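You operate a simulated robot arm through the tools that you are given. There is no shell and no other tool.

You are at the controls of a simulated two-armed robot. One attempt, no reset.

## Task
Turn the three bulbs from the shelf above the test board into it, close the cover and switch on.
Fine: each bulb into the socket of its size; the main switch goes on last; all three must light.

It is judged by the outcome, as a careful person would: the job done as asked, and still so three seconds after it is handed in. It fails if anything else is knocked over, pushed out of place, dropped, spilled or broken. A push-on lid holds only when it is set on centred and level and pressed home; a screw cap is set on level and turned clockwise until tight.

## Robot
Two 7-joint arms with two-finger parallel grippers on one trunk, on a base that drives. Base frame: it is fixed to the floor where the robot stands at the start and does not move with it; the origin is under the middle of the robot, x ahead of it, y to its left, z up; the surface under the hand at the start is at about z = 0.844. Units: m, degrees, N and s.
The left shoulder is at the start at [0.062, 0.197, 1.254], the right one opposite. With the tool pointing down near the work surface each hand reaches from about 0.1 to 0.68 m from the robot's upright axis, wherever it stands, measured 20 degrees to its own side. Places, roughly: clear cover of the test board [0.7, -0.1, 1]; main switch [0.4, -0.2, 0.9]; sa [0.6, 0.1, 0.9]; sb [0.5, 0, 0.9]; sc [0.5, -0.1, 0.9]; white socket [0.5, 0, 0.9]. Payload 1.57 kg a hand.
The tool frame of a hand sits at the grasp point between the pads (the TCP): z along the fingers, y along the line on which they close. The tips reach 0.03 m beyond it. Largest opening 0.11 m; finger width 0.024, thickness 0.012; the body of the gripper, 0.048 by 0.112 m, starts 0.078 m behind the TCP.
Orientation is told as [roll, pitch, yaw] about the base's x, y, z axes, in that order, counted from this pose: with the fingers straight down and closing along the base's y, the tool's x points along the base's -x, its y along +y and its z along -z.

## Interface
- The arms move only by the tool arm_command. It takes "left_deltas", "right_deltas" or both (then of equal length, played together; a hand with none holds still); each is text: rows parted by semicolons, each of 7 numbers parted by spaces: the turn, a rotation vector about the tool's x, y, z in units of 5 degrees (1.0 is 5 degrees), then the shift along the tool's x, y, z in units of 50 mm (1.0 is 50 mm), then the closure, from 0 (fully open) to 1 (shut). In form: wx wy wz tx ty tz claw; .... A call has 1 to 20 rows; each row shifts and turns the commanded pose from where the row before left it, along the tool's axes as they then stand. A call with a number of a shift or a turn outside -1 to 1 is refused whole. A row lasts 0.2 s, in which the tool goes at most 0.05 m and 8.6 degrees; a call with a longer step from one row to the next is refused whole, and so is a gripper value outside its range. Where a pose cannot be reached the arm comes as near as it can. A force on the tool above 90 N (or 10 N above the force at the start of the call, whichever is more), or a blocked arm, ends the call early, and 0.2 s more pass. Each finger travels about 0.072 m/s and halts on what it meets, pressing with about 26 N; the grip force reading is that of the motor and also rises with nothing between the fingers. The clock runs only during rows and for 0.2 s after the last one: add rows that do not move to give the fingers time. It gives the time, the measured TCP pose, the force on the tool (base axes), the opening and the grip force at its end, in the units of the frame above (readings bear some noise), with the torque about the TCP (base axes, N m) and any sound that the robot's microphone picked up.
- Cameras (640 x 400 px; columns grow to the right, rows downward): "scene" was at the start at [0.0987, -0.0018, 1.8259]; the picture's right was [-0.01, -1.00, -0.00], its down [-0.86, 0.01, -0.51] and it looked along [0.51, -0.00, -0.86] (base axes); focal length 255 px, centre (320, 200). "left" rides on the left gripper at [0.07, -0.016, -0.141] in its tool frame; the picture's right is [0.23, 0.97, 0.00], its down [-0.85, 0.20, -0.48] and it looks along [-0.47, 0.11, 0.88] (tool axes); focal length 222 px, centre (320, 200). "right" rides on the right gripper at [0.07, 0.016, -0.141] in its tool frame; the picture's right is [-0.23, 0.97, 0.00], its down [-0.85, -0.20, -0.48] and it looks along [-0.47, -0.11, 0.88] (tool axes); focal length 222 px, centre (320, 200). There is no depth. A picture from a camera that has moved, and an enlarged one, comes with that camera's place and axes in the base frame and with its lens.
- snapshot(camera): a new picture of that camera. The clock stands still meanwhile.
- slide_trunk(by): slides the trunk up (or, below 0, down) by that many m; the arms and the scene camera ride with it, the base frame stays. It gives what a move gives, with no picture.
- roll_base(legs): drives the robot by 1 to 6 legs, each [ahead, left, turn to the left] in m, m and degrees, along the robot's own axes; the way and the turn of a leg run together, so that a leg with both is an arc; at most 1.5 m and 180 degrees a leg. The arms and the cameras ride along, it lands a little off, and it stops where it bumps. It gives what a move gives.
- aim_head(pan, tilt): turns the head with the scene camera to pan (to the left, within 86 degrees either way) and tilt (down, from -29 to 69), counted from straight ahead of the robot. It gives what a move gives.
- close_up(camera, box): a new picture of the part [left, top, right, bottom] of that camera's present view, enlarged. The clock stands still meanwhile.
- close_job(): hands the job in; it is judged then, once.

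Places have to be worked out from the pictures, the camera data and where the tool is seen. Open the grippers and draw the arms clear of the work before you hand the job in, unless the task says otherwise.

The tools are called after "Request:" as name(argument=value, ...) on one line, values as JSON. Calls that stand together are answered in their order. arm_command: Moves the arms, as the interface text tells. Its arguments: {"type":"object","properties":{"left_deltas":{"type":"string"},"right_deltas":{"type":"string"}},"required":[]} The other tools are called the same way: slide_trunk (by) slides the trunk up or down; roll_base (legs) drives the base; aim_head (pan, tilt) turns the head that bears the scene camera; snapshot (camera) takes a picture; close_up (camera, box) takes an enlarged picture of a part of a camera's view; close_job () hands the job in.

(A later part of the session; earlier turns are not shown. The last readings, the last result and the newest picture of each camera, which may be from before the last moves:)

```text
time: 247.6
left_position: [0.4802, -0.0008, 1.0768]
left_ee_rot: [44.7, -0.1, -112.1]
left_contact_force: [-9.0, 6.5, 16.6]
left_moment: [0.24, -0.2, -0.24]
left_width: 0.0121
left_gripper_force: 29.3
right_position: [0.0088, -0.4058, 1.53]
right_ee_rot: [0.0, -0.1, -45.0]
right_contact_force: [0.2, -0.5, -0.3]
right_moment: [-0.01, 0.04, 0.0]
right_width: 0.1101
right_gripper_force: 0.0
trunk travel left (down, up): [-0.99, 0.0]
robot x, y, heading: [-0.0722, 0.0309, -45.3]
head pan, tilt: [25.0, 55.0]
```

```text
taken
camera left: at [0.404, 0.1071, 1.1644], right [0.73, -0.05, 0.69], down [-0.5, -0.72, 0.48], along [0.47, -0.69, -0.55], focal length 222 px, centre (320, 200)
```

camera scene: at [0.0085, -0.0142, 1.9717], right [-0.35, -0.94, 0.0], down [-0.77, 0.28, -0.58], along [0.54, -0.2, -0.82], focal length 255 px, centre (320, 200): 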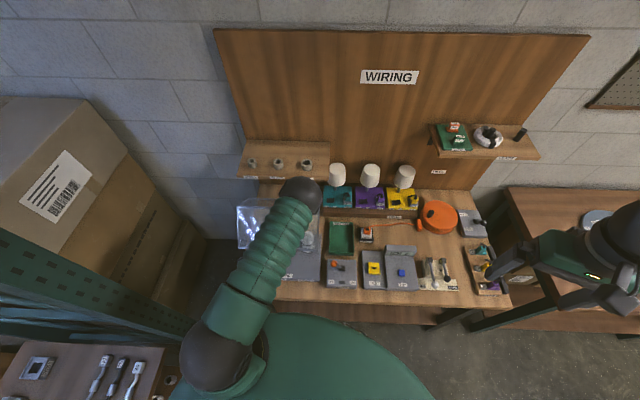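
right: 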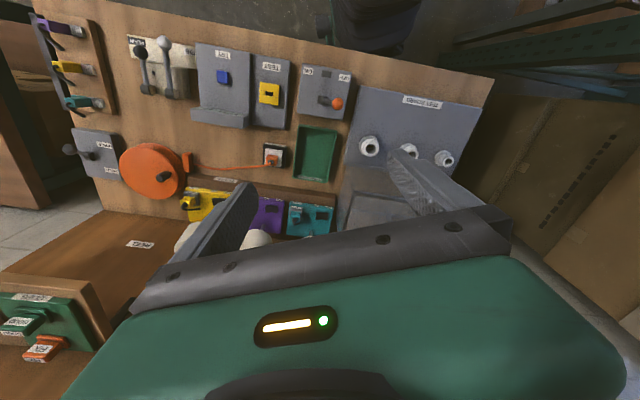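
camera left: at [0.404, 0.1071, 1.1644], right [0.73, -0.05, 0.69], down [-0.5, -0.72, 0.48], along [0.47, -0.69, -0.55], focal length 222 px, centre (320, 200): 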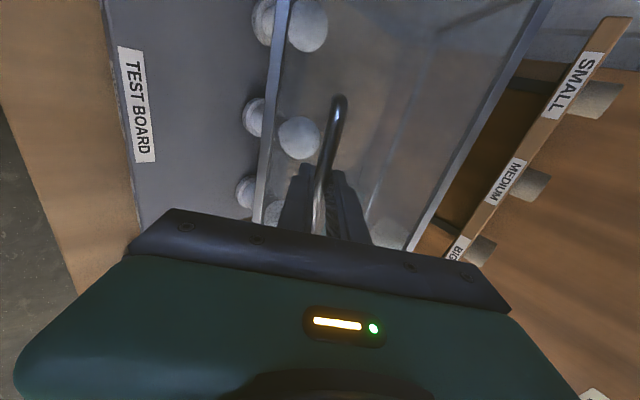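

The cover swings well; the remaining load is purely radial (my radius is ~3–4 mm short), so I back off 3 mm along the fingers and continue to 70°.

Request:
arm_command(left_deltas="0 0 0 0 0.01 -0.06 1;0 0 0 0 -0.187 -0.025 1;0 0 0 0 -0.187 -0.025 1;0 0 0 0 -0.189 -0.009 1;0 0 0 0 -0.189 -0.009 1")

Request:
arm_command(left_deltas="0 0 0 0 -0.19 0.008 1;0 0 0 0 -0.19 0.008 1;0 0 0 0 -0.188 0.023 1;0 0 0 0 -0.188 0.023 1")

Request:
snapshot(camera="left")

Request:
close_up(camera="scene", box=[225, 180, 345, 290])

```text
time: 248.8
left_position: [0.4536, 0.0117, 1.0524]
left_ee_rot: [44.7, -0.1, -112.1]
left_contact_force: [-5.3, 6.8, 7.8]
left_moment: [0.27, -0.13, -0.19]
left_width: 0.012
left_gripper_force: 29.7
right_position: [0.0107, -0.4049, 1.5281]
right_ee_rot: [-0.1, -0.2, -45.0]
right_contact_force: [0.5, 0.0, -0.6]
right_moment: [-0.01, 0.02, -0.01]
right_width: 0.11
right_gripper_force: 0.1
trunk travel left (down, up): [-0.99, 0.0]
robot x, y, heading: [-0.0739, 0.0307, -45.3]
head pan, tilt: [25.0, 55.0]
```

```text
time: 249.8
left_position: [0.4295, 0.0217, 1.0245]
left_ee_rot: [44.7, 0.0, -112.1]
left_contact_force: [-6.4, 9.6, 5.9]
left_moment: [0.59, -0.19, 0.28]
left_width: 0.0118
left_gripper_force: 28.5
right_position: [0.0115, -0.4036, 1.5286]
right_ee_rot: [-0.2, -0.2, -45.0]
right_contact_force: [-0.6, -0.2, -0.7]
right_moment: [-0.02, 0.04, -0.01]
right_width: 0.1101
right_gripper_force: 0.1
trunk travel left (down, up): [-0.99, 0.0]
robot x, y, heading: [-0.0735, 0.0337, -45.6]
head pan, tilt: [25.0, 55.0]
```

```text
taken
camera left: at [0.3541, 0.128, 1.1137], right [0.73, -0.05, 0.68], down [-0.5, -0.72, 0.48], along [0.47, -0.69, -0.55], focal length 222 px, centre (320, 200)
```

left: 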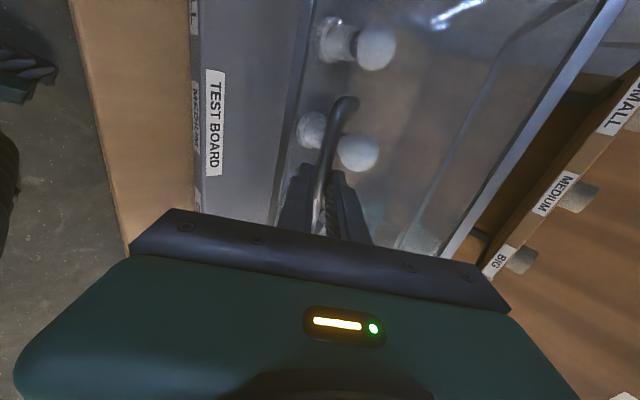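

```text
3.64 times, centred on (285, 235) of scene
camera zoom: at [0.0126, -0.0129, 1.9715], right [-0.35, -0.94, 0.0], down [-0.77, 0.28, -0.57], along [0.54, -0.2, -0.82], focal length 927 px, centre (447, 73)
```

zoom: 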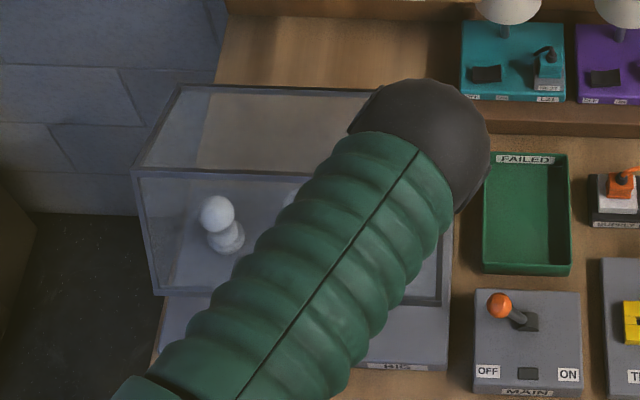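

Cover at about 70°, bulbs clear inside it. Continue lowering to 85°, then the last bit slowly.

Request:
arm_command(left_deltas="0 0 0 0 -0.185 0.04 1;0 0 0 0 -0.185 0.04 1;0 0 0 0 -0.181 0.056 1;0 0 0 0 -0.181 0.056 1")

Request:
arm_command(left_deltas="0 0 0 0 -0.175 0.071 1;0 0 0 0 -0.175 0.071 1")

Request:
snapshot(camera="left")

Request:
close_up(camera="scene", box=[225, 190, 345, 300])

```text
time: 250.8
left_position: [0.412, 0.0285, 0.9934]
left_ee_rot: [44.6, -0.2, -112.2]
left_contact_force: [-12.3, 11.5, 6.6]
left_moment: [-0.04, 0.19, -0.3]
left_width: 0.0123
left_gripper_force: 28.6
right_position: [0.0104, -0.4037, 1.5295]
right_ee_rot: [0.0, -0.2, -45.0]
right_contact_force: [0.2, 0.1, 0.4]
right_moment: [0.02, 0.01, 0.04]
right_width: 0.1098
right_gripper_force: 0.1
trunk travel left (down, up): [-0.99, 0.0]
robot x, y, heading: [-0.075, 0.0314, -45.4]
head pan, tilt: [25.0, 55.0]
```

```text
time: 251.4
left_position: [0.4038, 0.0318, 0.976]
left_ee_rot: [44.7, -0.2, -112.0]
left_contact_force: [-14.2, 12.0, 6.4]
left_moment: [0.12, 0.17, -0.04]
left_width: 0.0119
left_gripper_force: 29.4
right_position: [0.0074, -0.4035, 1.5307]
right_ee_rot: [-0.1, -0.2, -45.0]
right_contact_force: [0.3, -0.5, 1.2]
right_moment: [-0.02, 0.02, 0.03]
right_width: 0.1102
right_gripper_force: 0.2
trunk travel left (down, up): [-0.99, 0.0]
robot x, y, heading: [-0.0753, 0.0313, -45.4]
head pan, tilt: [25.0, 55.0]
```

```text
taken
camera left: at [0.3282, 0.1386, 1.0647], right [0.73, -0.05, 0.68], down [-0.5, -0.72, 0.48], along [0.47, -0.69, -0.55], focal length 222 px, centre (320, 200)
```

left: 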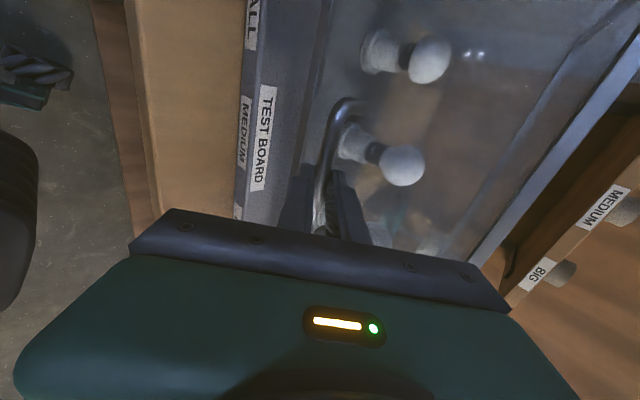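

```text
3.64 times, centred on (285, 245) of scene
camera zoom: at [0.0098, -0.0125, 1.9716], right [-0.35, -0.94, 0.0], down [-0.77, 0.28, -0.58], along [0.54, -0.2, -0.82], focal length 927 px, centre (447, 36)
```

zoom: 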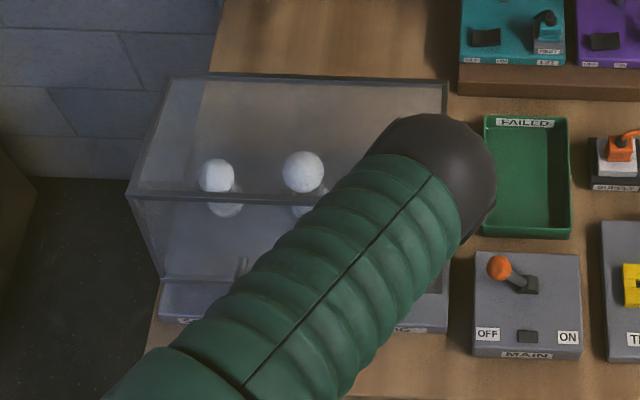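

Almost shut. Relieve the radial load slightly and lower the last 5° slowly.

Request:
arm_command(left_deltas="0 0 0 0 -0.04 -0.04 1;0 0 0 0 -0.085 0.043 1;0 0 0 0 -0.085 0.043 1")

Request:
arm_command(left_deltas="0 0 0 0 -0.085 0.043 1;0 0 0 0 -0.085 0.043 1;0 0 0 0 0 0 1")

Request:
close_up(camera="left", box=[200, 0, 520, 240])

```text
time: 252.2
left_position: [0.3999, 0.032, 0.9652]
left_ee_rot: [44.7, -0.2, -112.2]
left_contact_force: [-10.5, 10.8, 4.2]
left_moment: [-0.04, 0.07, -0.16]
left_width: 0.0119
left_gripper_force: 29.0
right_position: [0.0111, -0.4048, 1.5287]
right_ee_rot: [-0.2, -0.2, -45.0]
right_contact_force: [0.3, -0.9, 0.1]
right_moment: [0.0, -0.02, 0.01]
right_width: 0.1102
right_gripper_force: 0.1
trunk travel left (down, up): [-0.99, 0.0]
robot x, y, heading: [-0.0744, 0.0313, -45.3]
head pan, tilt: [25.0, 55.0]
```

```text
time: 253.0
left_position: [0.3971, 0.0345, 0.957]
left_ee_rot: [44.6, -0.3, -112.1]
left_contact_force: [-5.9, 11.7, 1.0]
left_moment: [0.26, 0.08, 0.14]
left_width: 0.0117
left_gripper_force: 28.8
right_position: [0.0125, -0.4022, 1.5306]
right_ee_rot: [-0.2, -0.1, -45.1]
right_contact_force: [-0.1, 0.0, -0.3]
right_moment: [-0.04, -0.01, 0.03]
right_width: 0.1102
right_gripper_force: 0.0
trunk travel left (down, up): [-0.99, 0.0]
robot x, y, heading: [-0.0731, 0.0345, -44.9]
head pan, tilt: [25.0, 55.0]
```

```text
1.67 times, centred on (360, 120) of left
camera zoom: at [0.3219, 0.1412, 1.0457], right [0.73, -0.05, 0.68], down [-0.5, -0.72, 0.48], along [0.47, -0.69, -0.55], focal length 370 px, centre (253, 333)
```

zoom: 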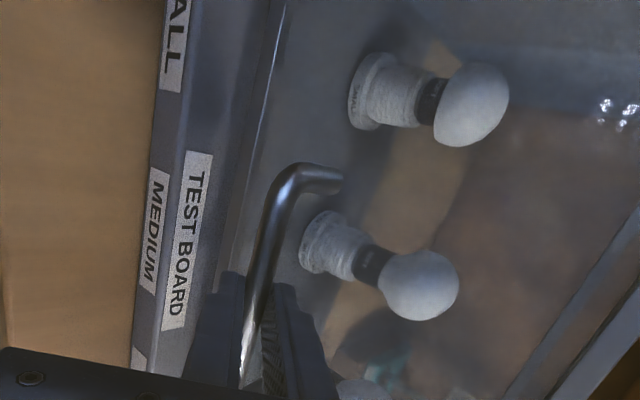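

Side view shows the bulbs well seated. No upward reaction yet, so I keep lowering in small increments until the cover meets the board.

Request:
arm_command(left_deltas="0 0 0 0 -0.045 0.055 1;0 0 0 0 0 0 1")

Request:
arm_command(left_deltas="0 0 0 0 -0.045 0.055 1;0 0 0 0 0 0 1")

Request:
arm_command(left_deltas="0 0 0 0 -0.045 0.055 1;0 0 0 0 0 0 1")

```text
time: 253.6
left_position: [0.3961, 0.0353, 0.9541]
left_ee_rot: [44.5, -0.2, -112.1]
left_contact_force: [-12.0, 14.0, 3.4]
left_moment: [-0.07, 0.19, -0.12]
left_width: 0.0116
left_gripper_force: 28.4
right_position: [0.0113, -0.4035, 1.5316]
right_ee_rot: [-0.1, -0.2, -45.0]
right_contact_force: [1.3, 0.3, -0.6]
right_moment: [0.02, 0.0, -0.02]
right_width: 0.1099
right_gripper_force: 0.2
trunk travel left (down, up): [-0.99, 0.0]
robot x, y, heading: [-0.0747, 0.0332, -45.4]
head pan, tilt: [25.0, 55.0]
```

```text
time: 254.2
left_position: [0.3972, 0.035, 0.9517]
left_ee_rot: [44.7, -0.2, -112.1]
left_contact_force: [-15.1, 14.9, 5.3]
left_moment: [0.09, 0.19, -0.02]
left_width: 0.0116
left_gripper_force: 29.2
right_position: [0.0092, -0.4027, 1.5298]
right_ee_rot: [-0.1, -0.2, -45.0]
right_contact_force: [-0.1, -0.4, 0.1]
right_moment: [0.0, -0.03, 0.04]
right_width: 0.1099
right_gripper_force: 0.1
trunk travel left (down, up): [-0.99, 0.0]
robot x, y, heading: [-0.073, 0.034, -45.2]
head pan, tilt: [25.0, 55.0]
```

```text
time: 254.8
left_position: [0.3961, 0.034, 0.9464]
left_ee_rot: [44.8, -0.3, -112.2]
left_contact_force: [-17.1, 14.3, 4.3]
left_moment: [0.07, 0.18, -0.01]
left_width: 0.0117
left_gripper_force: 28.9
right_position: [0.0088, -0.4039, 1.5298]
right_ee_rot: [-0.1, -0.2, -45.1]
right_contact_force: [0.2, -0.6, 0.8]
right_moment: [-0.02, 0.0, 0.0]
right_width: 0.11
right_gripper_force: 0.0
trunk travel left (down, up): [-0.99, 0.0]
robot x, y, heading: [-0.0752, 0.0313, -45.3]
head pan, tilt: [25.0, 55.0]
```

Request:
arm_command(left_deltas="0 0 0 0 -0.05 -0.05 1;0 0 0 0 0 0 1")

Request:
close_up(camera="scene", box=[225, 215, 345, 305])

Request:
close_up(camera="left", box=[240, 0, 480, 200])

```text
time: 255.4
left_position: [0.3949, 0.0331, 0.9462]
left_ee_rot: [44.7, -0.2, -112.2]
left_contact_force: [-7.2, 9.5, 0.3]
left_moment: [0.44, 0.02, 0.42]
left_width: 0.0116
left_gripper_force: 29.9
right_position: [0.0115, -0.4045, 1.5294]
right_ee_rot: [-0.1, -0.1, -45.0]
right_contact_force: [-0.3, 0.0, 0.1]
right_moment: [-0.01, -0.04, 0.0]
right_width: 0.1101
right_gripper_force: 0.1
trunk travel left (down, up): [-0.99, 0.0]
robot x, y, heading: [-0.0731, 0.0344, -45.0]
head pan, tilt: [25.0, 55.0]
```

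```text
4.44 times, centred on (285, 260) of scene
camera zoom: at [0.0131, -0.0133, 1.9714], right [-0.35, -0.94, 0.0], down [-0.77, 0.28, -0.57], along [0.54, -0.2, -0.82], focal length 1134 px, centre (476, -67)
```

zoom: 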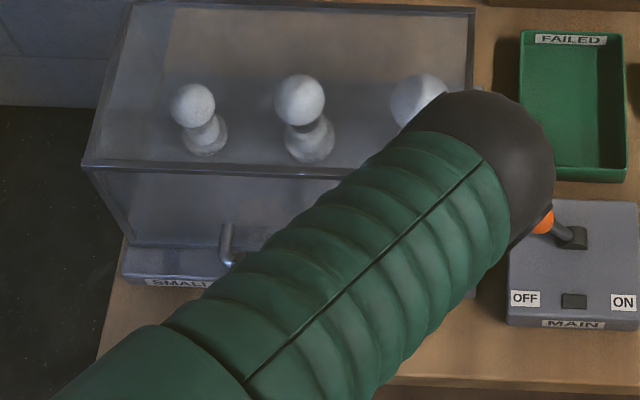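

```text
2.00 times, centred on (360, 100) of left
camera zoom: at [0.3204, 0.1411, 1.0357], right [0.73, -0.05, 0.68], down [-0.5, -0.72, 0.48], along [0.47, -0.7, -0.55], focal length 444 px, centre (240, 400)
```

zoom: 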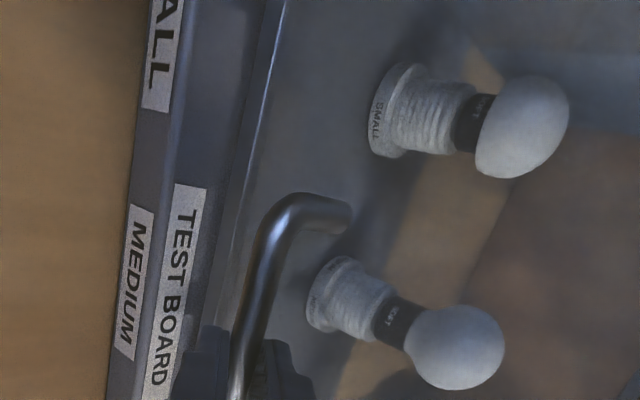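

Request:
arm_command(left_deltas="0 0 0 0 -0.05 0.045 1;0 0 0 0 0 0 1")

Request:
arm_command(left_deltas="0 0 0 0 -0.05 0.045 1;0 0 0 0 0 0 1")

Request:
arm_command(left_deltas="0 0 0 0 -0.05 0.045 1;0 0 0 0 0 0 1")

Request:
close_up(camera="left", box=[240, 0, 480, 200])

```text
time: 256.0
left_position: [0.3954, 0.0346, 0.9443]
left_ee_rot: [44.8, -0.3, -112.2]
left_contact_force: [-8.3, 9.7, 1.0]
left_moment: [-0.06, 0.08, -0.09]
left_width: 0.0116
left_gripper_force: 29.1
right_position: [0.0117, -0.4045, 1.5287]
right_ee_rot: [-0.1, -0.1, -45.1]
right_contact_force: [0.3, 0.3, 0.6]
right_moment: [0.06, 0.04, -0.01]
right_width: 0.1099
right_gripper_force: 0.0
trunk travel left (down, up): [-0.99, 0.0]
robot x, y, heading: [-0.0729, 0.0317, -45.0]
head pan, tilt: [25.0, 55.0]
```

```text
time: 256.6
left_position: [0.3943, 0.0338, 0.9403]
left_ee_rot: [44.6, -0.2, -112.2]
left_contact_force: [-8.9, 7.5, 1.1]
left_moment: [-0.21, 0.2, -0.2]
left_width: 0.0114
left_gripper_force: 28.8
right_position: [0.0107, -0.4044, 1.5302]
right_ee_rot: [-0.1, -0.1, -44.9]
right_contact_force: [-0.4, 0.2, -1.7]
right_moment: [0.01, 0.02, 0.0]
right_width: 0.1101
right_gripper_force: 0.1
trunk travel left (down, up): [-0.99, 0.0]
robot x, y, heading: [-0.0718, 0.0304, -45.0]
head pan, tilt: [25.0, 55.0]
```

```text
time: 257.2
left_position: [0.3948, 0.0343, 0.9397]
left_ee_rot: [45.1, -0.1, -112.1]
left_contact_force: [-2.0, 5.7, 22.4]
left_moment: [-0.16, -0.15, 0.34]
left_width: 0.012
left_gripper_force: 29.4
right_position: [0.0095, -0.406, 1.5302]
right_ee_rot: [-0.1, -0.1, -45.1]
right_contact_force: [-1.0, -0.7, 0.4]
right_moment: [0.0, 0.0, -0.02]
right_width: 0.1101
right_gripper_force: 0.2
trunk travel left (down, up): [-0.99, 0.0]
robot x, y, heading: [-0.0724, 0.0335, -45.4]
head pan, tilt: [25.0, 55.0]
```

```text
2.00 times, centred on (360, 100) of left
camera zoom: at [0.3186, 0.1414, 1.0269], right [0.72, -0.05, 0.69], down [-0.5, -0.72, 0.48], along [0.47, -0.7, -0.54], focal length 444 px, centre (240, 400)
```

zoom: 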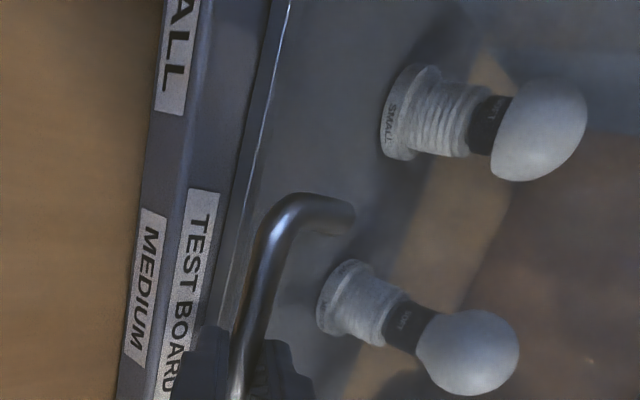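

The cover met the board (22 N upward). I press 2 mm more to make sure it's home, then release the bar with a small opening and withdraw along the finger direction.

Request:
arm_command(left_deltas="0 0 0 0 -0.028 0.028 1;0 0 0 0 0 0 1")

Request:
arm_command(left_deltas="0 0 0 0 0 0 0.85;0 0 0 0 0 0 0.75;0 0 0 0 0 0 0.73;0 0 0 0 0 0 0.73")

Request:
close_up(camera="left", box=[220, 60, 440, 240])

```text
time: 257.8
left_position: [0.396, 0.0331, 0.9362]
left_ee_rot: [44.9, -0.1, -112.2]
left_contact_force: [9.2, 2.9, 31.9]
left_moment: [-0.16, -0.33, 0.07]
left_width: 0.0118
left_gripper_force: 29.1
right_position: [0.0105, -0.406, 1.5298]
right_ee_rot: [-0.1, -0.2, -45.1]
right_contact_force: [0.3, 0.9, -0.4]
right_moment: [-0.01, 0.02, 0.01]
right_width: 0.1099
right_gripper_force: 0.0
trunk travel left (down, up): [-0.99, 0.0]
robot x, y, heading: [-0.0717, 0.0315, -45.0]
head pan, tilt: [25.0, 55.0]
```

```text
time: 258.8
left_position: [0.3952, 0.0328, 0.9357]
left_ee_rot: [44.5, 0.0, -112.1]
left_contact_force: [0.2, -0.3, -0.1]
left_moment: [0.0, -0.02, -0.01]
left_width: 0.0297
left_gripper_force: 0.0
right_position: [0.0139, -0.4069, 1.5287]
right_ee_rot: [0.0, 0.2, -45.1]
right_contact_force: [-0.5, -0.4, 0.1]
right_moment: [-0.02, -0.02, 0.02]
right_width: 0.1103
right_gripper_force: 0.0
trunk travel left (down, up): [-0.99, 0.0]
robot x, y, heading: [-0.0756, 0.0297, -45.4]
head pan, tilt: [25.0, 55.0]
```

```text
2.22 times, centred on (330, 150) of left
camera zoom: at [0.3197, 0.1403, 1.0236], right [0.73, -0.05, 0.68], down [-0.5, -0.72, 0.48], along [0.47, -0.69, -0.55], focal length 494 px, centre (298, 311)
```

zoom: 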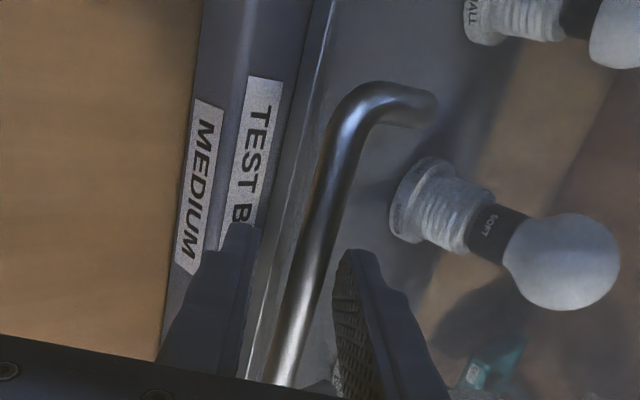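

Released with the bar free between the fingers. Withdraw 4 cm along the fingers, then straight up.

Request:
arm_command(left_deltas="0 0 0 0 0 -0.4 0.73;0 0 0 0 0 -0.4 0.73;0 0 0 0 0.5 -0.5 0.73;0 0 0 0 0.6 -0.6 0.73;0 0 0 0 0.6 -0.6 0.73;0 0 0 0 0.6 -0.6 0.73;0 0 0 0 0.6 -0.6 0.73;0 0 0 0 0 0 0.73")

Request:
snapshot(camera="scene")

Request:
snapshot(camera="left")

```text
time: 260.6
left_position: [0.3999, 0.0379, 1.1163]
left_ee_rot: [44.5, -0.1, -112.0]
left_contact_force: [-0.5, 0.0, 0.5]
left_moment: [0.01, 0.03, 0.02]
left_width: 0.0298
left_gripper_force: 0.0
left hand out of reach, approached as far as the arm can: row 6, 7
right_position: [0.0141, -0.4068, 1.529]
right_ee_rot: [-0.2, 0.1, -45.0]
right_contact_force: [-0.2, -0.5, -0.9]
right_moment: [0.0, -0.01, -0.03]
right_width: 0.11
right_gripper_force: 0.0
trunk travel left (down, up): [-0.99, 0.0]
robot x, y, heading: [-0.0741, 0.0335, -45.1]
head pan, tilt: [25.0, 55.0]
```

```text
taken
camera scene: at [0.0166, -0.0164, 1.9712], right [-0.35, -0.94, 0.0], down [-0.77, 0.28, -0.57], along [0.54, -0.2, -0.82], focal length 255 px, centre (320, 200)
```

scene: 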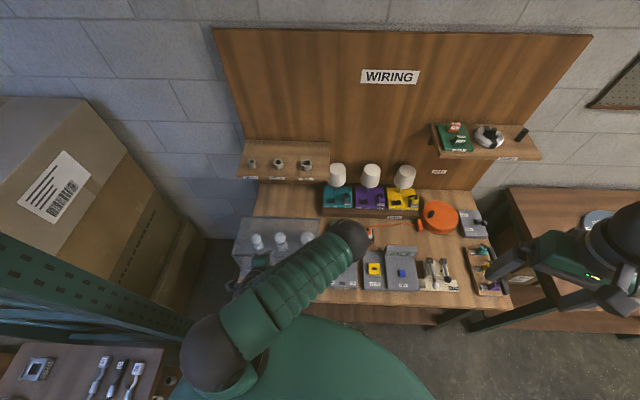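

```text
taken
camera left: at [0.3241, 0.1447, 1.2045], right [0.73, -0.05, 0.68], down [-0.5, -0.72, 0.48], along [0.47, -0.69, -0.55], focal length 222 px, centre (320, 200)
```

left: 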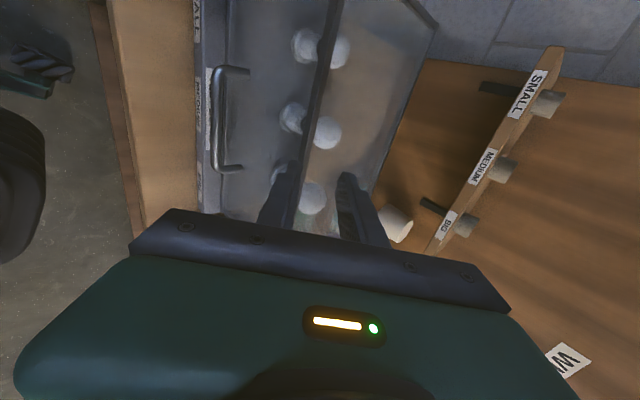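

The cover is closed over the bulbs. Next the main switch: the lever's orange ball is at about (0.359,−0.202,0.955), leaning left to OFF; pivot near (0.343,−0.237). I straighten the hand to vertical, raise it, and close the fingers to use as a pusher.

Request:
arm_command(left_deltas="1 0 0 0 0 0 0.8;1 0 0 0 0 0 0.9;1 0 0 0 0 0 1;1 0 0 0 0 0 1;1 0 0 0 0 0 1;1 0 0 0 0 0 1;1 0 0 0 0 0 1;1 0 0 0 0 0 1;0.92 0 0 0 0 0 1;0 0 0 0 0 -0.8 1;0 0 0 0 0 -0.8 1;0 0 0 0 0 0 1")

Request:
snapshot(camera="left")

Request:
snapshot(camera="scene")

```text
time: 263.2
left_position: [0.3994, 0.0405, 1.1971]
left_ee_rot: [0.1, 0.0, -112.1]
left_contact_force: [-0.7, -0.1, -0.3]
left_moment: [0.02, 0.0, 0.02]
left_width: 0.0001
left_gripper_force: 21.0
right_position: [0.0109, -0.4079, 1.5278]
right_ee_rot: [-0.1, 0.1, -45.1]
right_contact_force: [0.3, -0.1, -0.8]
right_moment: [0.02, -0.04, -0.03]
right_width: 0.1102
right_gripper_force: 0.0
trunk travel left (down, up): [-0.99, 0.0]
robot x, y, heading: [-0.0725, 0.0331, -45.1]
head pan, tilt: [25.0, 55.0]
```

```text
taken
camera left: at [0.412, 0.1122, 1.3385], right [0.99, -0.16, 0.0], down [-0.14, -0.87, 0.48], along [-0.08, -0.47, -0.88], focal length 222 px, centre (320, 200)
```

left: 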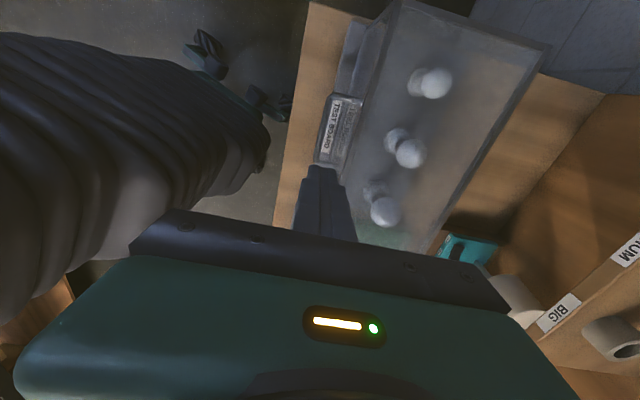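

```text
taken
camera scene: at [0.0141, -0.0177, 1.9712], right [-0.35, -0.94, 0.0], down [-0.77, 0.28, -0.57], along [0.54, -0.2, -0.82], focal length 255 px, centre (320, 200)
```

scene: 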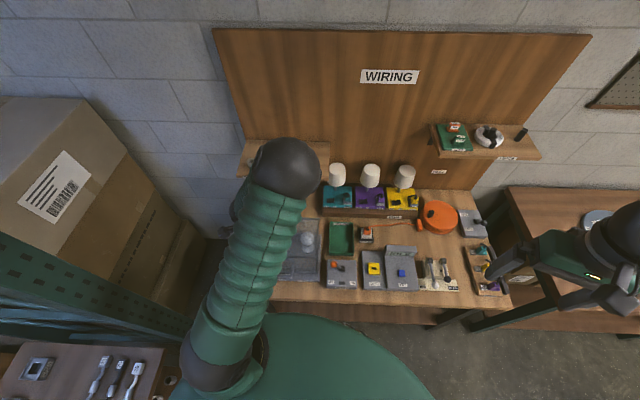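

Request:
close_up(camera="scene", box=[310, 245, 370, 300])

Request:
close_up(camera="left", box=[270, 0, 560, 240])

```text
7.27 times, centred on (340, 272) of scene
camera zoom: at [0.0141, -0.0177, 1.9712], right [-0.35, -0.94, 0.0], down [-0.77, 0.28, -0.57], along [0.54, -0.2, -0.82], focal length 1855 px, centre (174, -327)
```

zoom: 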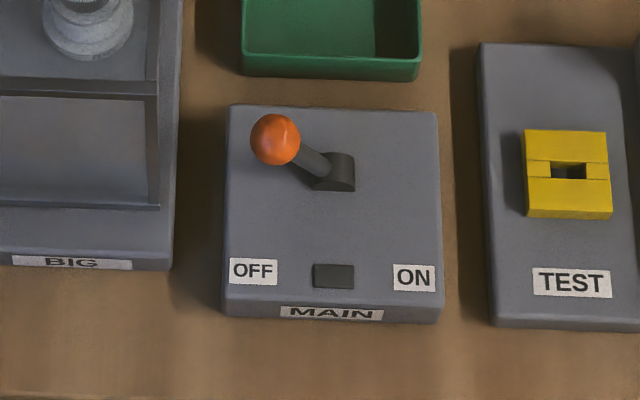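

```text
1.67 times, centred on (415, 120) of left
camera zoom: at [0.412, 0.1122, 1.3385], right [0.99, -0.16, 0.0], down [-0.14, -0.87, 0.48], along [-0.08, -0.47, -0.88], focal length 370 px, centre (162, 333)
```

zoom: 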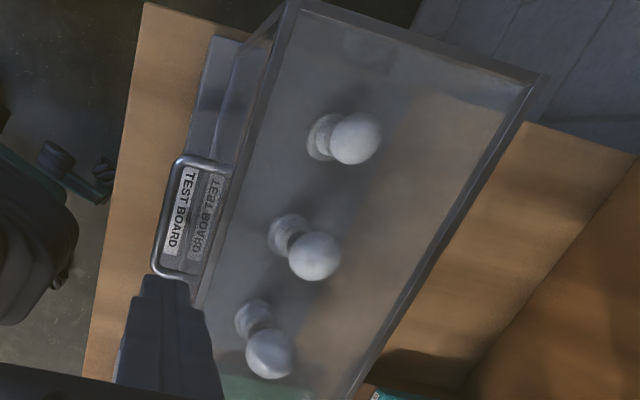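

Cover closed properly. Now move the closed fingers above a point just left of the lever ball (≈(0.371,−0.174)) and check before descending.

Request:
arm_command(left_deltas="0 0 0 -0.837 0.217 0 1;0 0 0 -0.837 0.217 0 1;0 0 0 -0.837 0.217 0 1;0 0 0 -0.837 0.217 0 1;0 0 0 -0.837 0.217 0 1;0 0 0 0 0 0.8 1;0 0 0 0 0 0.8 1;0 0 0 0 0 0 1")

Request:
snapshot(camera="left")

Request:
close_up(camera="scene", box=[300, 225, 370, 300])

```text
time: 264.9
left_position: [0.3748, -0.236, 1.1841]
left_ee_rot: [4.7, -9.3, -112.2]
left_contact_force: [0.4, -0.6, 0.0]
left_moment: [-0.04, 0.01, 0.01]
left_width: 0.0003
left_gripper_force: 21.7
right_position: [0.0122, -0.4064, 1.5308]
right_ee_rot: [-0.1, 0.0, -45.1]
right_contact_force: [0.5, 0.5, 0.1]
right_moment: [0.05, 0.02, 0.0]
right_width: 0.1103
right_gripper_force: 0.0
trunk travel left (down, up): [-0.99, 0.0]
robot x, y, heading: [-0.076, 0.0317, -45.3]
head pan, tilt: [25.0, 55.0]
stopped in row 8 (left hand): the arm was blocked; the commanded pose is now the measured one
```

```text
taken
camera left: at [0.3852, -0.1399, 1.3112], right [0.99, -0.15, 0.04], down [-0.14, -0.77, 0.62], along [-0.06, -0.62, -0.78], focal length 222 px, centre (320, 200)
```

left: 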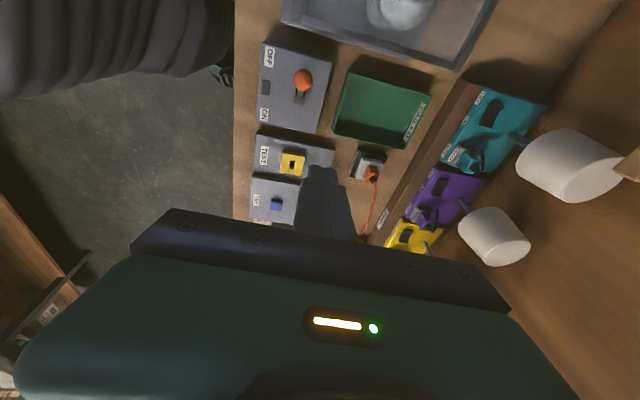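

```text
5.33 times, centred on (335, 262) of scene
camera zoom: at [0.0161, -0.019, 1.9729], right [-0.35, -0.94, 0.0], down [-0.77, 0.28, -0.57], along [0.54, -0.2, -0.82], focal length 1360 px, centre (240, -133)
```

zoom: 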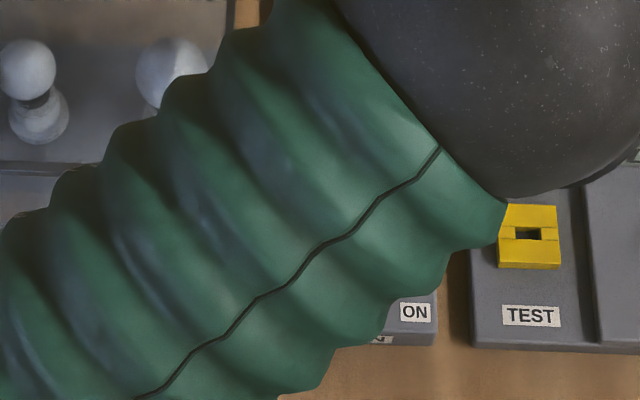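

The arm was blocked in that posture (wrist/elbow folded awkwardly). I look at the whole scene, then back off the way I came and turn the hand to the comfortable yaw.

Request:
snapshot(camera="scene")

Request:
snapshot(camera="right")

```text
taken
camera scene: at [0.0161, -0.019, 1.9729], right [-0.35, -0.94, 0.0], down [-0.77, 0.28, -0.57], along [0.54, -0.2, -0.82], focal length 255 px, centre (320, 200)
```

scene: 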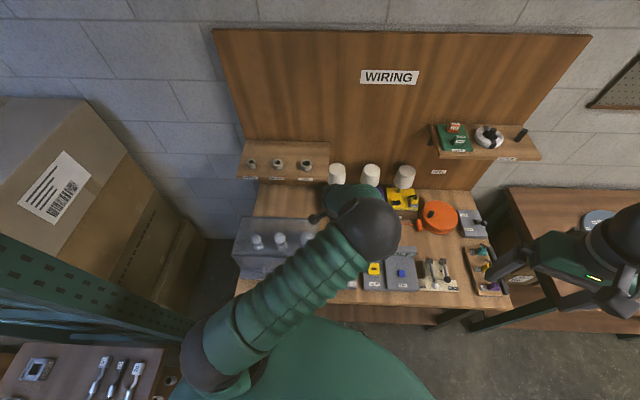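

```text
taken
camera right: at [-0.0248, -0.3454, 1.6719], right [0.85, 0.53, 0.0], down [0.46, -0.75, 0.48], along [0.25, -0.41, -0.88], focal length 222 px, centre (320, 200)
```

right: 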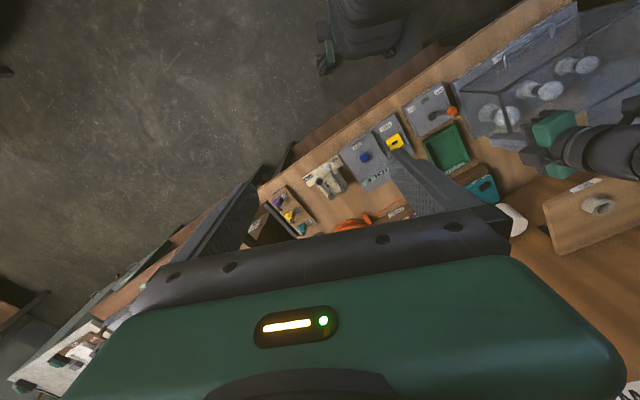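

I back off toward the earlier spot, remove the tilt, and rotate the hand to yaw −22°.

Request:
arm_command(left_deltas="0 0 0 0.867 -0.255 -0.2 1;0 0 0 0.867 -0.255 -0.2 1;0 0 0 0.867 -0.255 -0.2 1;0 0 0 0.867 -0.255 -0.2 1;0.46 0.93 0 0 0 0 1;0.46 0.93 0 0 0 0 1;0 0 0 0 0 0 1")

```text
time: 266.5
left_position: [0.3885, -0.0491, 1.1886]
left_ee_rot: [-0.4, 1.1, -112.3]
left_contact_force: [-0.8, 0.1, 0.0]
left_moment: [0.0, -0.02, -0.01]
left_width: 0.0
left_gripper_force: 21.2
right_position: [0.01, -0.4075, 1.5296]
right_ee_rot: [0.0, 0.0, -45.2]
right_contact_force: [-0.2, -0.2, 0.0]
right_moment: [0.02, -0.05, 0.0]
right_width: 0.1098
right_gripper_force: 0.1
trunk travel left (down, up): [-0.99, 0.0]
robot x, y, heading: [-0.0766, 0.0344, -45.4]
head pan, tilt: [25.0, 55.0]
```

Recovered. Now rotate counter‑clockwise 90° to yaw −22° here, well above the cover.

Request:
arm_command(left_deltas="0 0 -1 0 0 -0.3 1;0 0 -1 0 0 -0.3 1;0 0 -1 0 0 0 1;0 0 -1 0 0 0 1;0 0 -1 0 0 0 1;0 0 -1 0 0 0 1;0 0 -1 0 0 0 1;0 0 -1 0 0 0 1;0 0 -1 0 0 0 1;0 0 -1 0 0 0 1;0 0 -1 0 0 0 1;0 0 -1 0 0 0 1;0 0 -1 0 0 0 1;0 0 -1 0 0 0 1;0 0 -1 0 0 0 1;0 0 -1 0 0 0 1;0 0 -1 0 0 0 0.8;0 0 -1 0 0 0 0.6;0 0 0 0 0 0 0.55")

Request:
snapshot(camera="scene")

Request:
snapshot(camera="left")

```text
time: 270.5
left_position: [0.393, -0.0494, 1.2226]
left_ee_rot: [-0.1, -0.2, -21.3]
left_contact_force: [-0.7, 0.9, 0.0]
left_moment: [0.0, -0.02, 0.0]
left_width: 0.0495
left_gripper_force: 0.1
right_position: [0.0126, -0.4054, 1.5319]
right_ee_rot: [-0.1, 0.0, -45.0]
right_contact_force: [0.4, 0.4, 0.4]
right_moment: [0.01, -0.05, 0.02]
right_width: 0.1101
right_gripper_force: 0.1
trunk travel left (down, up): [-0.99, 0.0]
robot x, y, heading: [-0.0706, 0.0337, -45.1]
head pan, tilt: [25.0, 55.0]
```

```text
taken
camera scene: at [0.0162, -0.0172, 1.9734], right [-0.35, -0.94, 0.0], down [-0.77, 0.28, -0.57], along [0.54, -0.2, -0.82], focal length 255 px, centre (320, 200)
```

scene: 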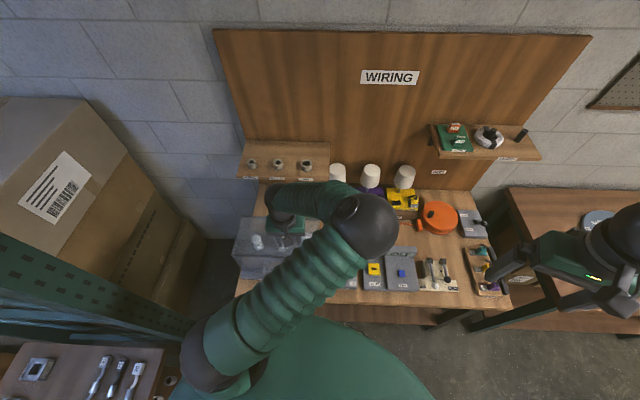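

```text
taken
camera left: at [0.3233, -0.038, 1.3639], right [0.14, 0.99, 0.0], down [0.87, -0.12, 0.48], along [0.47, -0.07, -0.88], focal length 222 px, centre (320, 200)
```

left: 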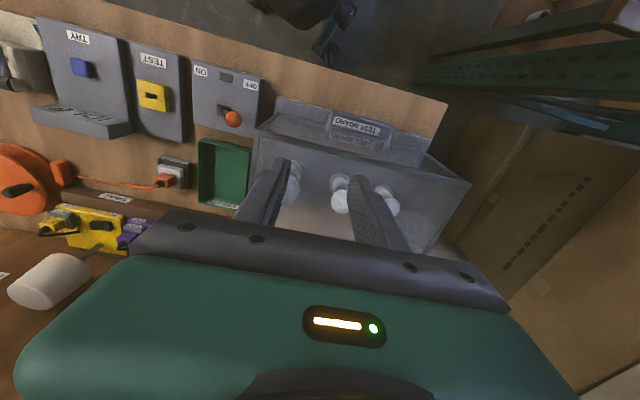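

The elbow is now high and clear. I move over the lever ball (≈(0.360,−0.202)) with fingers half open to straddle it, and check from above.

Request:
arm_command(left_deltas="0 0 0 -0.1235 -0.771 0 0.55;0 0 0 -0.1235 -0.771 0 0.55;0 0 0 -0.1235 -0.771 0 0.55;0 0 0 -0.1235 -0.771 0 0.55;0 0 0 0 0 0.9 0.55;0 0 0 0 0 0.9 0.55;0 0 0 0 0 0.4 0.55;0 0 0 0 0 0 0.55")

Request:
snapshot(camera="left")

Request:
close_up(camera="left", box=[220, 80, 420, 240])

```text
time: 271.2
left_position: [0.4154, -0.103, 1.2329]
left_ee_rot: [-2.7, -0.8, -11.8]
left_contact_force: [-0.2, -0.5, -0.3]
left_moment: [-0.02, -0.02, 0.01]
left_width: 0.0493
left_gripper_force: 0.0
right_position: [0.0111, -0.4063, 1.5314]
right_ee_rot: [-0.1, 0.0, -45.1]
right_contact_force: [0.1, 0.2, 0.6]
right_moment: [0.03, 0.02, -0.02]
right_width: 0.1103
right_gripper_force: 0.0
trunk travel left (down, up): [-0.99, 0.0]
robot x, y, heading: [-0.0717, 0.0309, -45.5]
head pan, tilt: [25.0, 55.0]
stopped in row 3 (left hand): the arm was blocked; the commanded pose is now the measured one
```

```text
taken
camera left: at [0.3435, -0.0965, 1.3749], right [-0.02, 1.0, -0.05], down [0.88, 0.04, 0.48], along [0.48, -0.03, -0.88], focal length 222 px, centre (320, 200)
```

left: 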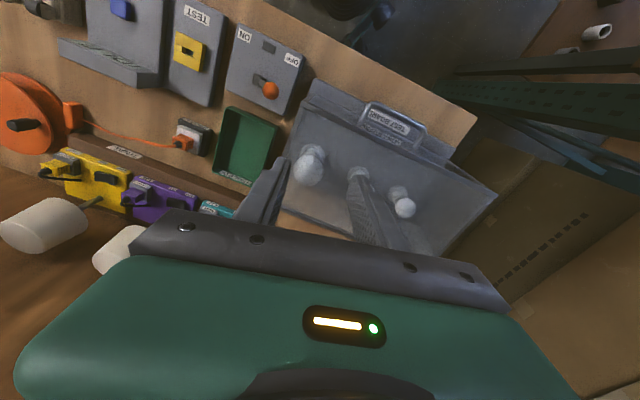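

```text
2.50 times, centred on (320, 160) of left
camera zoom: at [0.3435, -0.0965, 1.3749], right [-0.02, 1.0, -0.05], down [0.88, 0.04, 0.48], along [0.48, -0.03, -0.88], focal length 555 px, centre (320, 300)
```

zoom: 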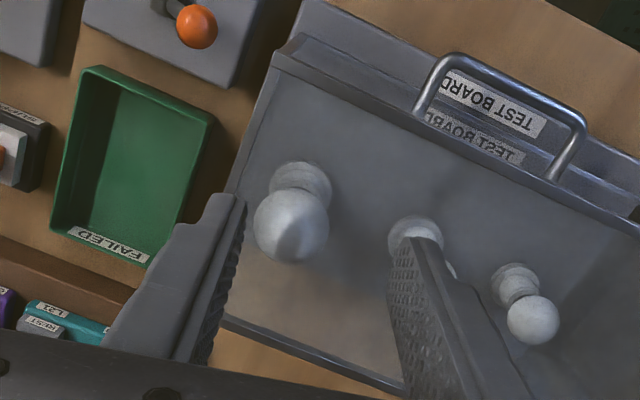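

The elbow has ended up on the wrong (right) side and hits a limit when moving right. I take the hand out to the left again to let the elbow swing back out.

Request:
arm_command(left_deltas="0 0 0 0 0.8 -0.3 0.55;0 0 0 0 0.8 -0.3 0.55;0 0 1 0 0.8 -0.3 0.55;0 0 1 0 0.8 0 0.55;0 0 0 0 0.8 0 0.55;0 0 0 0 0.8 0 0.55;0 0 0 0 0.8 0 0.55;0 0 0 0 0.8 0 0.55")

Request:
snapshot(camera="scene")

```text
time: 273.0
left_position: [0.5142, 0.2073, 1.2605]
left_ee_rot: [-1.6, -0.7, -22.5]
left_contact_force: [0.1, 0.0, 0.0]
left_moment: [-0.02, -0.01, -0.01]
left_width: 0.0496
left_gripper_force: 0.0
right_position: [0.0143, -0.4007, 1.5293]
right_ee_rot: [-0.2, -0.2, -45.2]
right_contact_force: [-0.3, 0.7, 0.1]
right_moment: [0.0, -0.05, 0.02]
right_width: 0.1102
right_gripper_force: 0.2
trunk travel left (down, up): [-0.99, 0.0]
robot x, y, heading: [-0.0735, 0.0349, -45.2]
head pan, tilt: [25.0, 55.0]
```

```text
taken
camera scene: at [0.0199, -0.0121, 1.9711], right [-0.35, -0.94, 0.0], down [-0.77, 0.28, -0.57], along [0.54, -0.2, -0.82], focal length 255 px, centre (320, 200)
```

scene: 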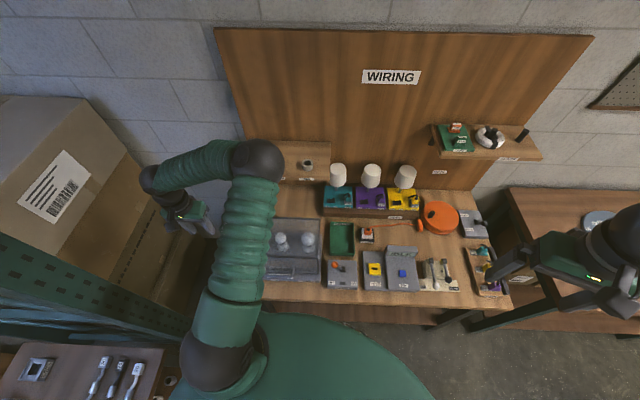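

The elbow is folded inward. I'll go over the middle of the cover at lower height (elbow above the hand, as when I worked on the sockets), then approach the switch from there.

Request:
arm_command(left_deltas="0.32 0.14 0 -0.5 -0.7 0 0.55;0 0 0 -0.5 -0.7 0 0.55;0 0 0 -0.4 -0.7 0 0.55;0 0 0 -0.2 -0.7 0 0.55;0 0 0 0 0 0.7 0.55;0 0 0 0 0 0.7 0.55;0 0 0 0 0 0.7 0.55;0 0 0 0 0 0.7 0.55;0 0 0 0 0 0 0.55")

Request:
snapshot(camera="scene")

```text
time: 275.0
left_position: [0.5289, 0.0383, 1.1315]
left_ee_rot: [-3.2, 0.0, -22.4]
left_contact_force: [0.1, 0.8, 0.1]
left_moment: [0.04, 0.0, 0.03]
left_width: 0.0496
left_gripper_force: 0.1
right_position: [0.0117, -0.4047, 1.5309]
right_ee_rot: [-0.3, -0.1, -45.1]
right_contact_force: [-0.4, -0.2, -0.1]
right_moment: [-0.01, 0.0, 0.0]
right_width: 0.1101
right_gripper_force: 0.1
trunk travel left (down, up): [-0.99, 0.0]
robot x, y, heading: [-0.0737, 0.0339, -45.0]
head pan, tilt: [25.0, 55.0]
```

```text
taken
camera scene: at [0.0179, -0.0164, 1.9711], right [-0.35, -0.94, 0.0], down [-0.77, 0.28, -0.57], along [0.54, -0.2, -0.82], focal length 255 px, centre (320, 200)
```

scene: 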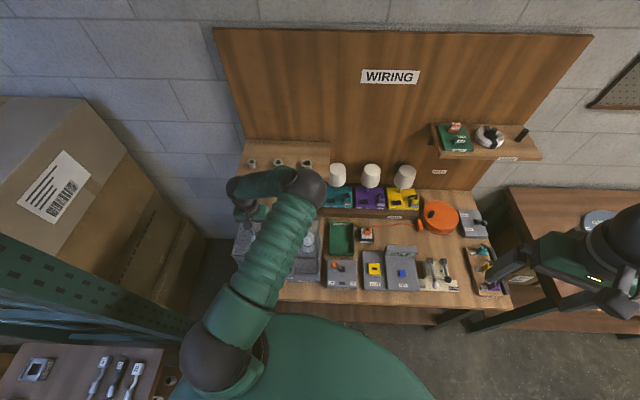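

The left arm's elbow would swing into its limits near the switch, so I'll use the right arm for it: park the left hand safely, then turn the robot 20° left so the right arm faces the switch.

Request:
arm_command(left_deltas="-0.6 0 0 0 0 -0.6 0.55;0 0 0 0 0 -0.8 0.55;0 0 0 0 0 -0.8 0.55;0 0 0 0 0 -0.8 0.55;0 0 0 0.5 0.3 -0.3 0.55;0 0 0 0.5 0.3 0 0.55;0 0 0 0.5 0.2 0 0.55;0 0 0 0 0 0 0.55")

Request:
snapshot(camera="scene")

```text
time: 276.8
left_position: [0.4752, 0.1056, 1.294]
left_ee_rot: [-0.1, 0.0, -22.5]
left_contact_force: [0.0, 0.2, 0.3]
left_moment: [0.04, -0.02, 0.03]
left_width: 0.0497
left_gripper_force: 0.1
right_position: [0.012, -0.4047, 1.5295]
right_ee_rot: [-0.2, 0.0, -45.2]
right_contact_force: [-0.7, 0.1, 0.3]
right_moment: [-0.02, 0.02, 0.01]
right_width: 0.1098
right_gripper_force: 0.1
trunk travel left (down, up): [-0.99, 0.0]
robot x, y, heading: [-0.0729, 0.0311, -45.3]
head pan, tilt: [25.0, 55.0]
```

```text
taken
camera scene: at [0.0175, -0.0164, 1.9711], right [-0.35, -0.94, 0.0], down [-0.77, 0.28, -0.57], along [0.54, -0.2, -0.82], focal length 255 px, centre (320, 200)
```

scene: 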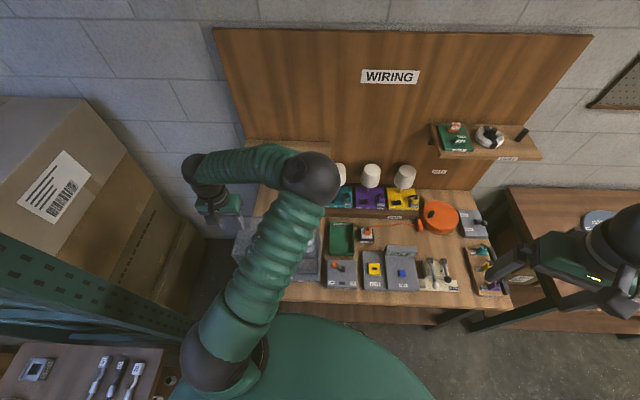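

Request:
roll_base(legs=[[0, 0, 20]])

Request:
aim_head(pan=-5, tilt=58)

Request:
snapshot(camera="scene")

Request:
snapshot(camera="right")

```text
time: 278.3
left_position: [0.4155, 0.2865, 1.2963]
left_ee_rot: [0.1, -0.1, -2.5]
left_contact_force: [0.5, 0.4, 0.2]
left_moment: [0.01, -0.01, -0.01]
left_width: 0.0494
left_gripper_force: 0.0
right_position: [0.1558, -0.3528, 1.5298]
right_ee_rot: [0.0, 0.0, -25.1]
right_contact_force: [-0.1, -0.1, -1.0]
right_moment: [0.04, 0.0, 0.0]
right_width: 0.1101
right_gripper_force: 0.0
trunk travel left (down, up): [-0.99, 0.0]
robot x, y, heading: [-0.0761, 0.0343, -25.6]
head pan, tilt: [25.0, 55.0]
```

```text
time: 279.2
left_position: [0.4155, 0.2874, 1.2944]
left_ee_rot: [0.0, -0.1, -2.5]
left_contact_force: [0.2, -0.3, -0.5]
left_moment: [-0.01, 0.05, -0.01]
left_width: 0.0496
left_gripper_force: 0.0
right_position: [0.155, -0.3491, 1.5297]
right_ee_rot: [-0.1, -0.1, -25.1]
right_contact_force: [0.0, 0.1, 0.5]
right_moment: [0.02, 0.01, -0.02]
right_width: 0.1101
right_gripper_force: 0.1
trunk travel left (down, up): [-0.99, 0.0]
robot x, y, heading: [-0.0725, 0.0298, -25.6]
head pan, tilt: [-5.0, 58.0]
```

```text
taken
camera scene: at [0.0148, -0.0186, 1.9674], right [-0.5, -0.86, 0.0], down [-0.73, 0.43, -0.53], along [0.46, -0.27, -0.85], focal length 255 px, centre (320, 200)
```

scene: 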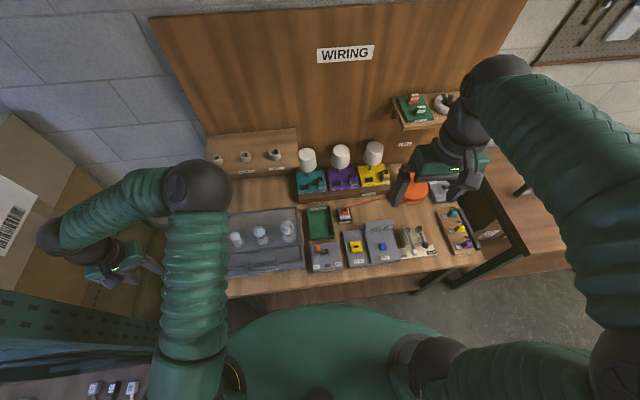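

```text
taken
camera right: at [0.0994, -0.3052, 1.6708], right [0.62, 0.79, 0.0], down [0.69, -0.54, 0.48], along [0.38, -0.3, -0.88], focal length 222 px, centre (320, 200)
```

right: 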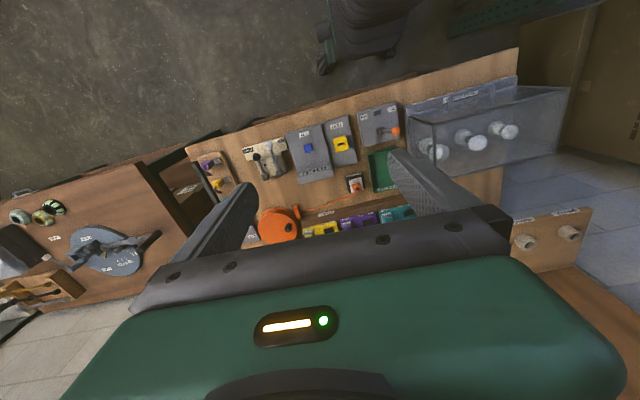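

The robot is now at heading −25.6°, the right arm faces the switch with a natural elbow. I bring the right hand over the lever ball (fingers half open) and lower to z≈1.15, checking on the way.

Request:
arm_command(right_deltas="0 0 0 -0.411 0.734 0 0.55;0 0 0 -0.411 0.734 0 0.55;0 0 0 -0.411 0.734 0 0.55;0 0 0 -0.411 0.734 0 0.55;0 0 0 -0.411 0.734 0 0.55;0 0 0 -0.411 0.734 0 0.55;0 0 0 0 0 0.9 0.55;0 0 0 0 0 0.9 0.55;0 0 0 0 0 0.9 0.55;0 0 0 0 0 0.9 0.55;0 0 0 0 0 0.9 0.55;0 0 0 0 0 0.9 0.55;0 0 0 0 0 0 0.55")

Request:
snapshot(camera="right")

Request:
snapshot(camera="scene")

```text
time: 282.0
left_position: [0.4172, 0.2883, 1.2942]
left_ee_rot: [-0.2, -0.2, -2.5]
left_contact_force: [0.6, -0.9, -0.2]
left_moment: [0.02, 0.02, -0.01]
left_width: 0.0493
left_gripper_force: 0.1
right_position: [0.3609, -0.2033, 1.2575]
right_ee_rot: [-0.3, -0.1, -25.1]
right_contact_force: [0.6, 0.4, -0.6]
right_moment: [0.02, 0.02, 0.06]
right_width: 0.0493
right_gripper_force: 0.1
trunk travel left (down, up): [-0.99, 0.0]
robot x, y, heading: [-0.0744, 0.0308, -25.1]
head pan, tilt: [-5.0, 58.0]
```

```text
taken
camera right: at [0.3051, -0.1582, 1.3987], right [0.62, 0.79, 0.0], down [0.69, -0.54, 0.48], along [0.38, -0.3, -0.88], focal length 222 px, centre (320, 200)
```

right: 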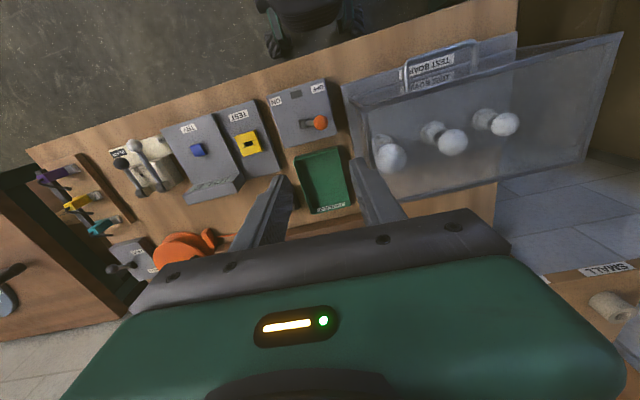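

```text
taken
camera scene: at [0.0177, -0.0161, 1.9674], right [-0.5, -0.86, 0.0], down [-0.73, 0.43, -0.53], along [0.46, -0.27, -0.85], focal length 255 px, centre (320, 200)
```

scene: 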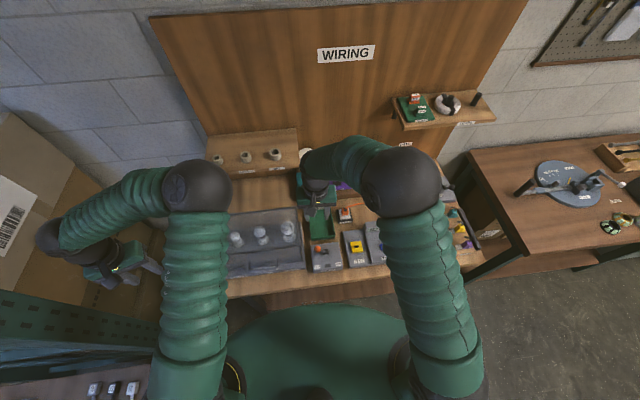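

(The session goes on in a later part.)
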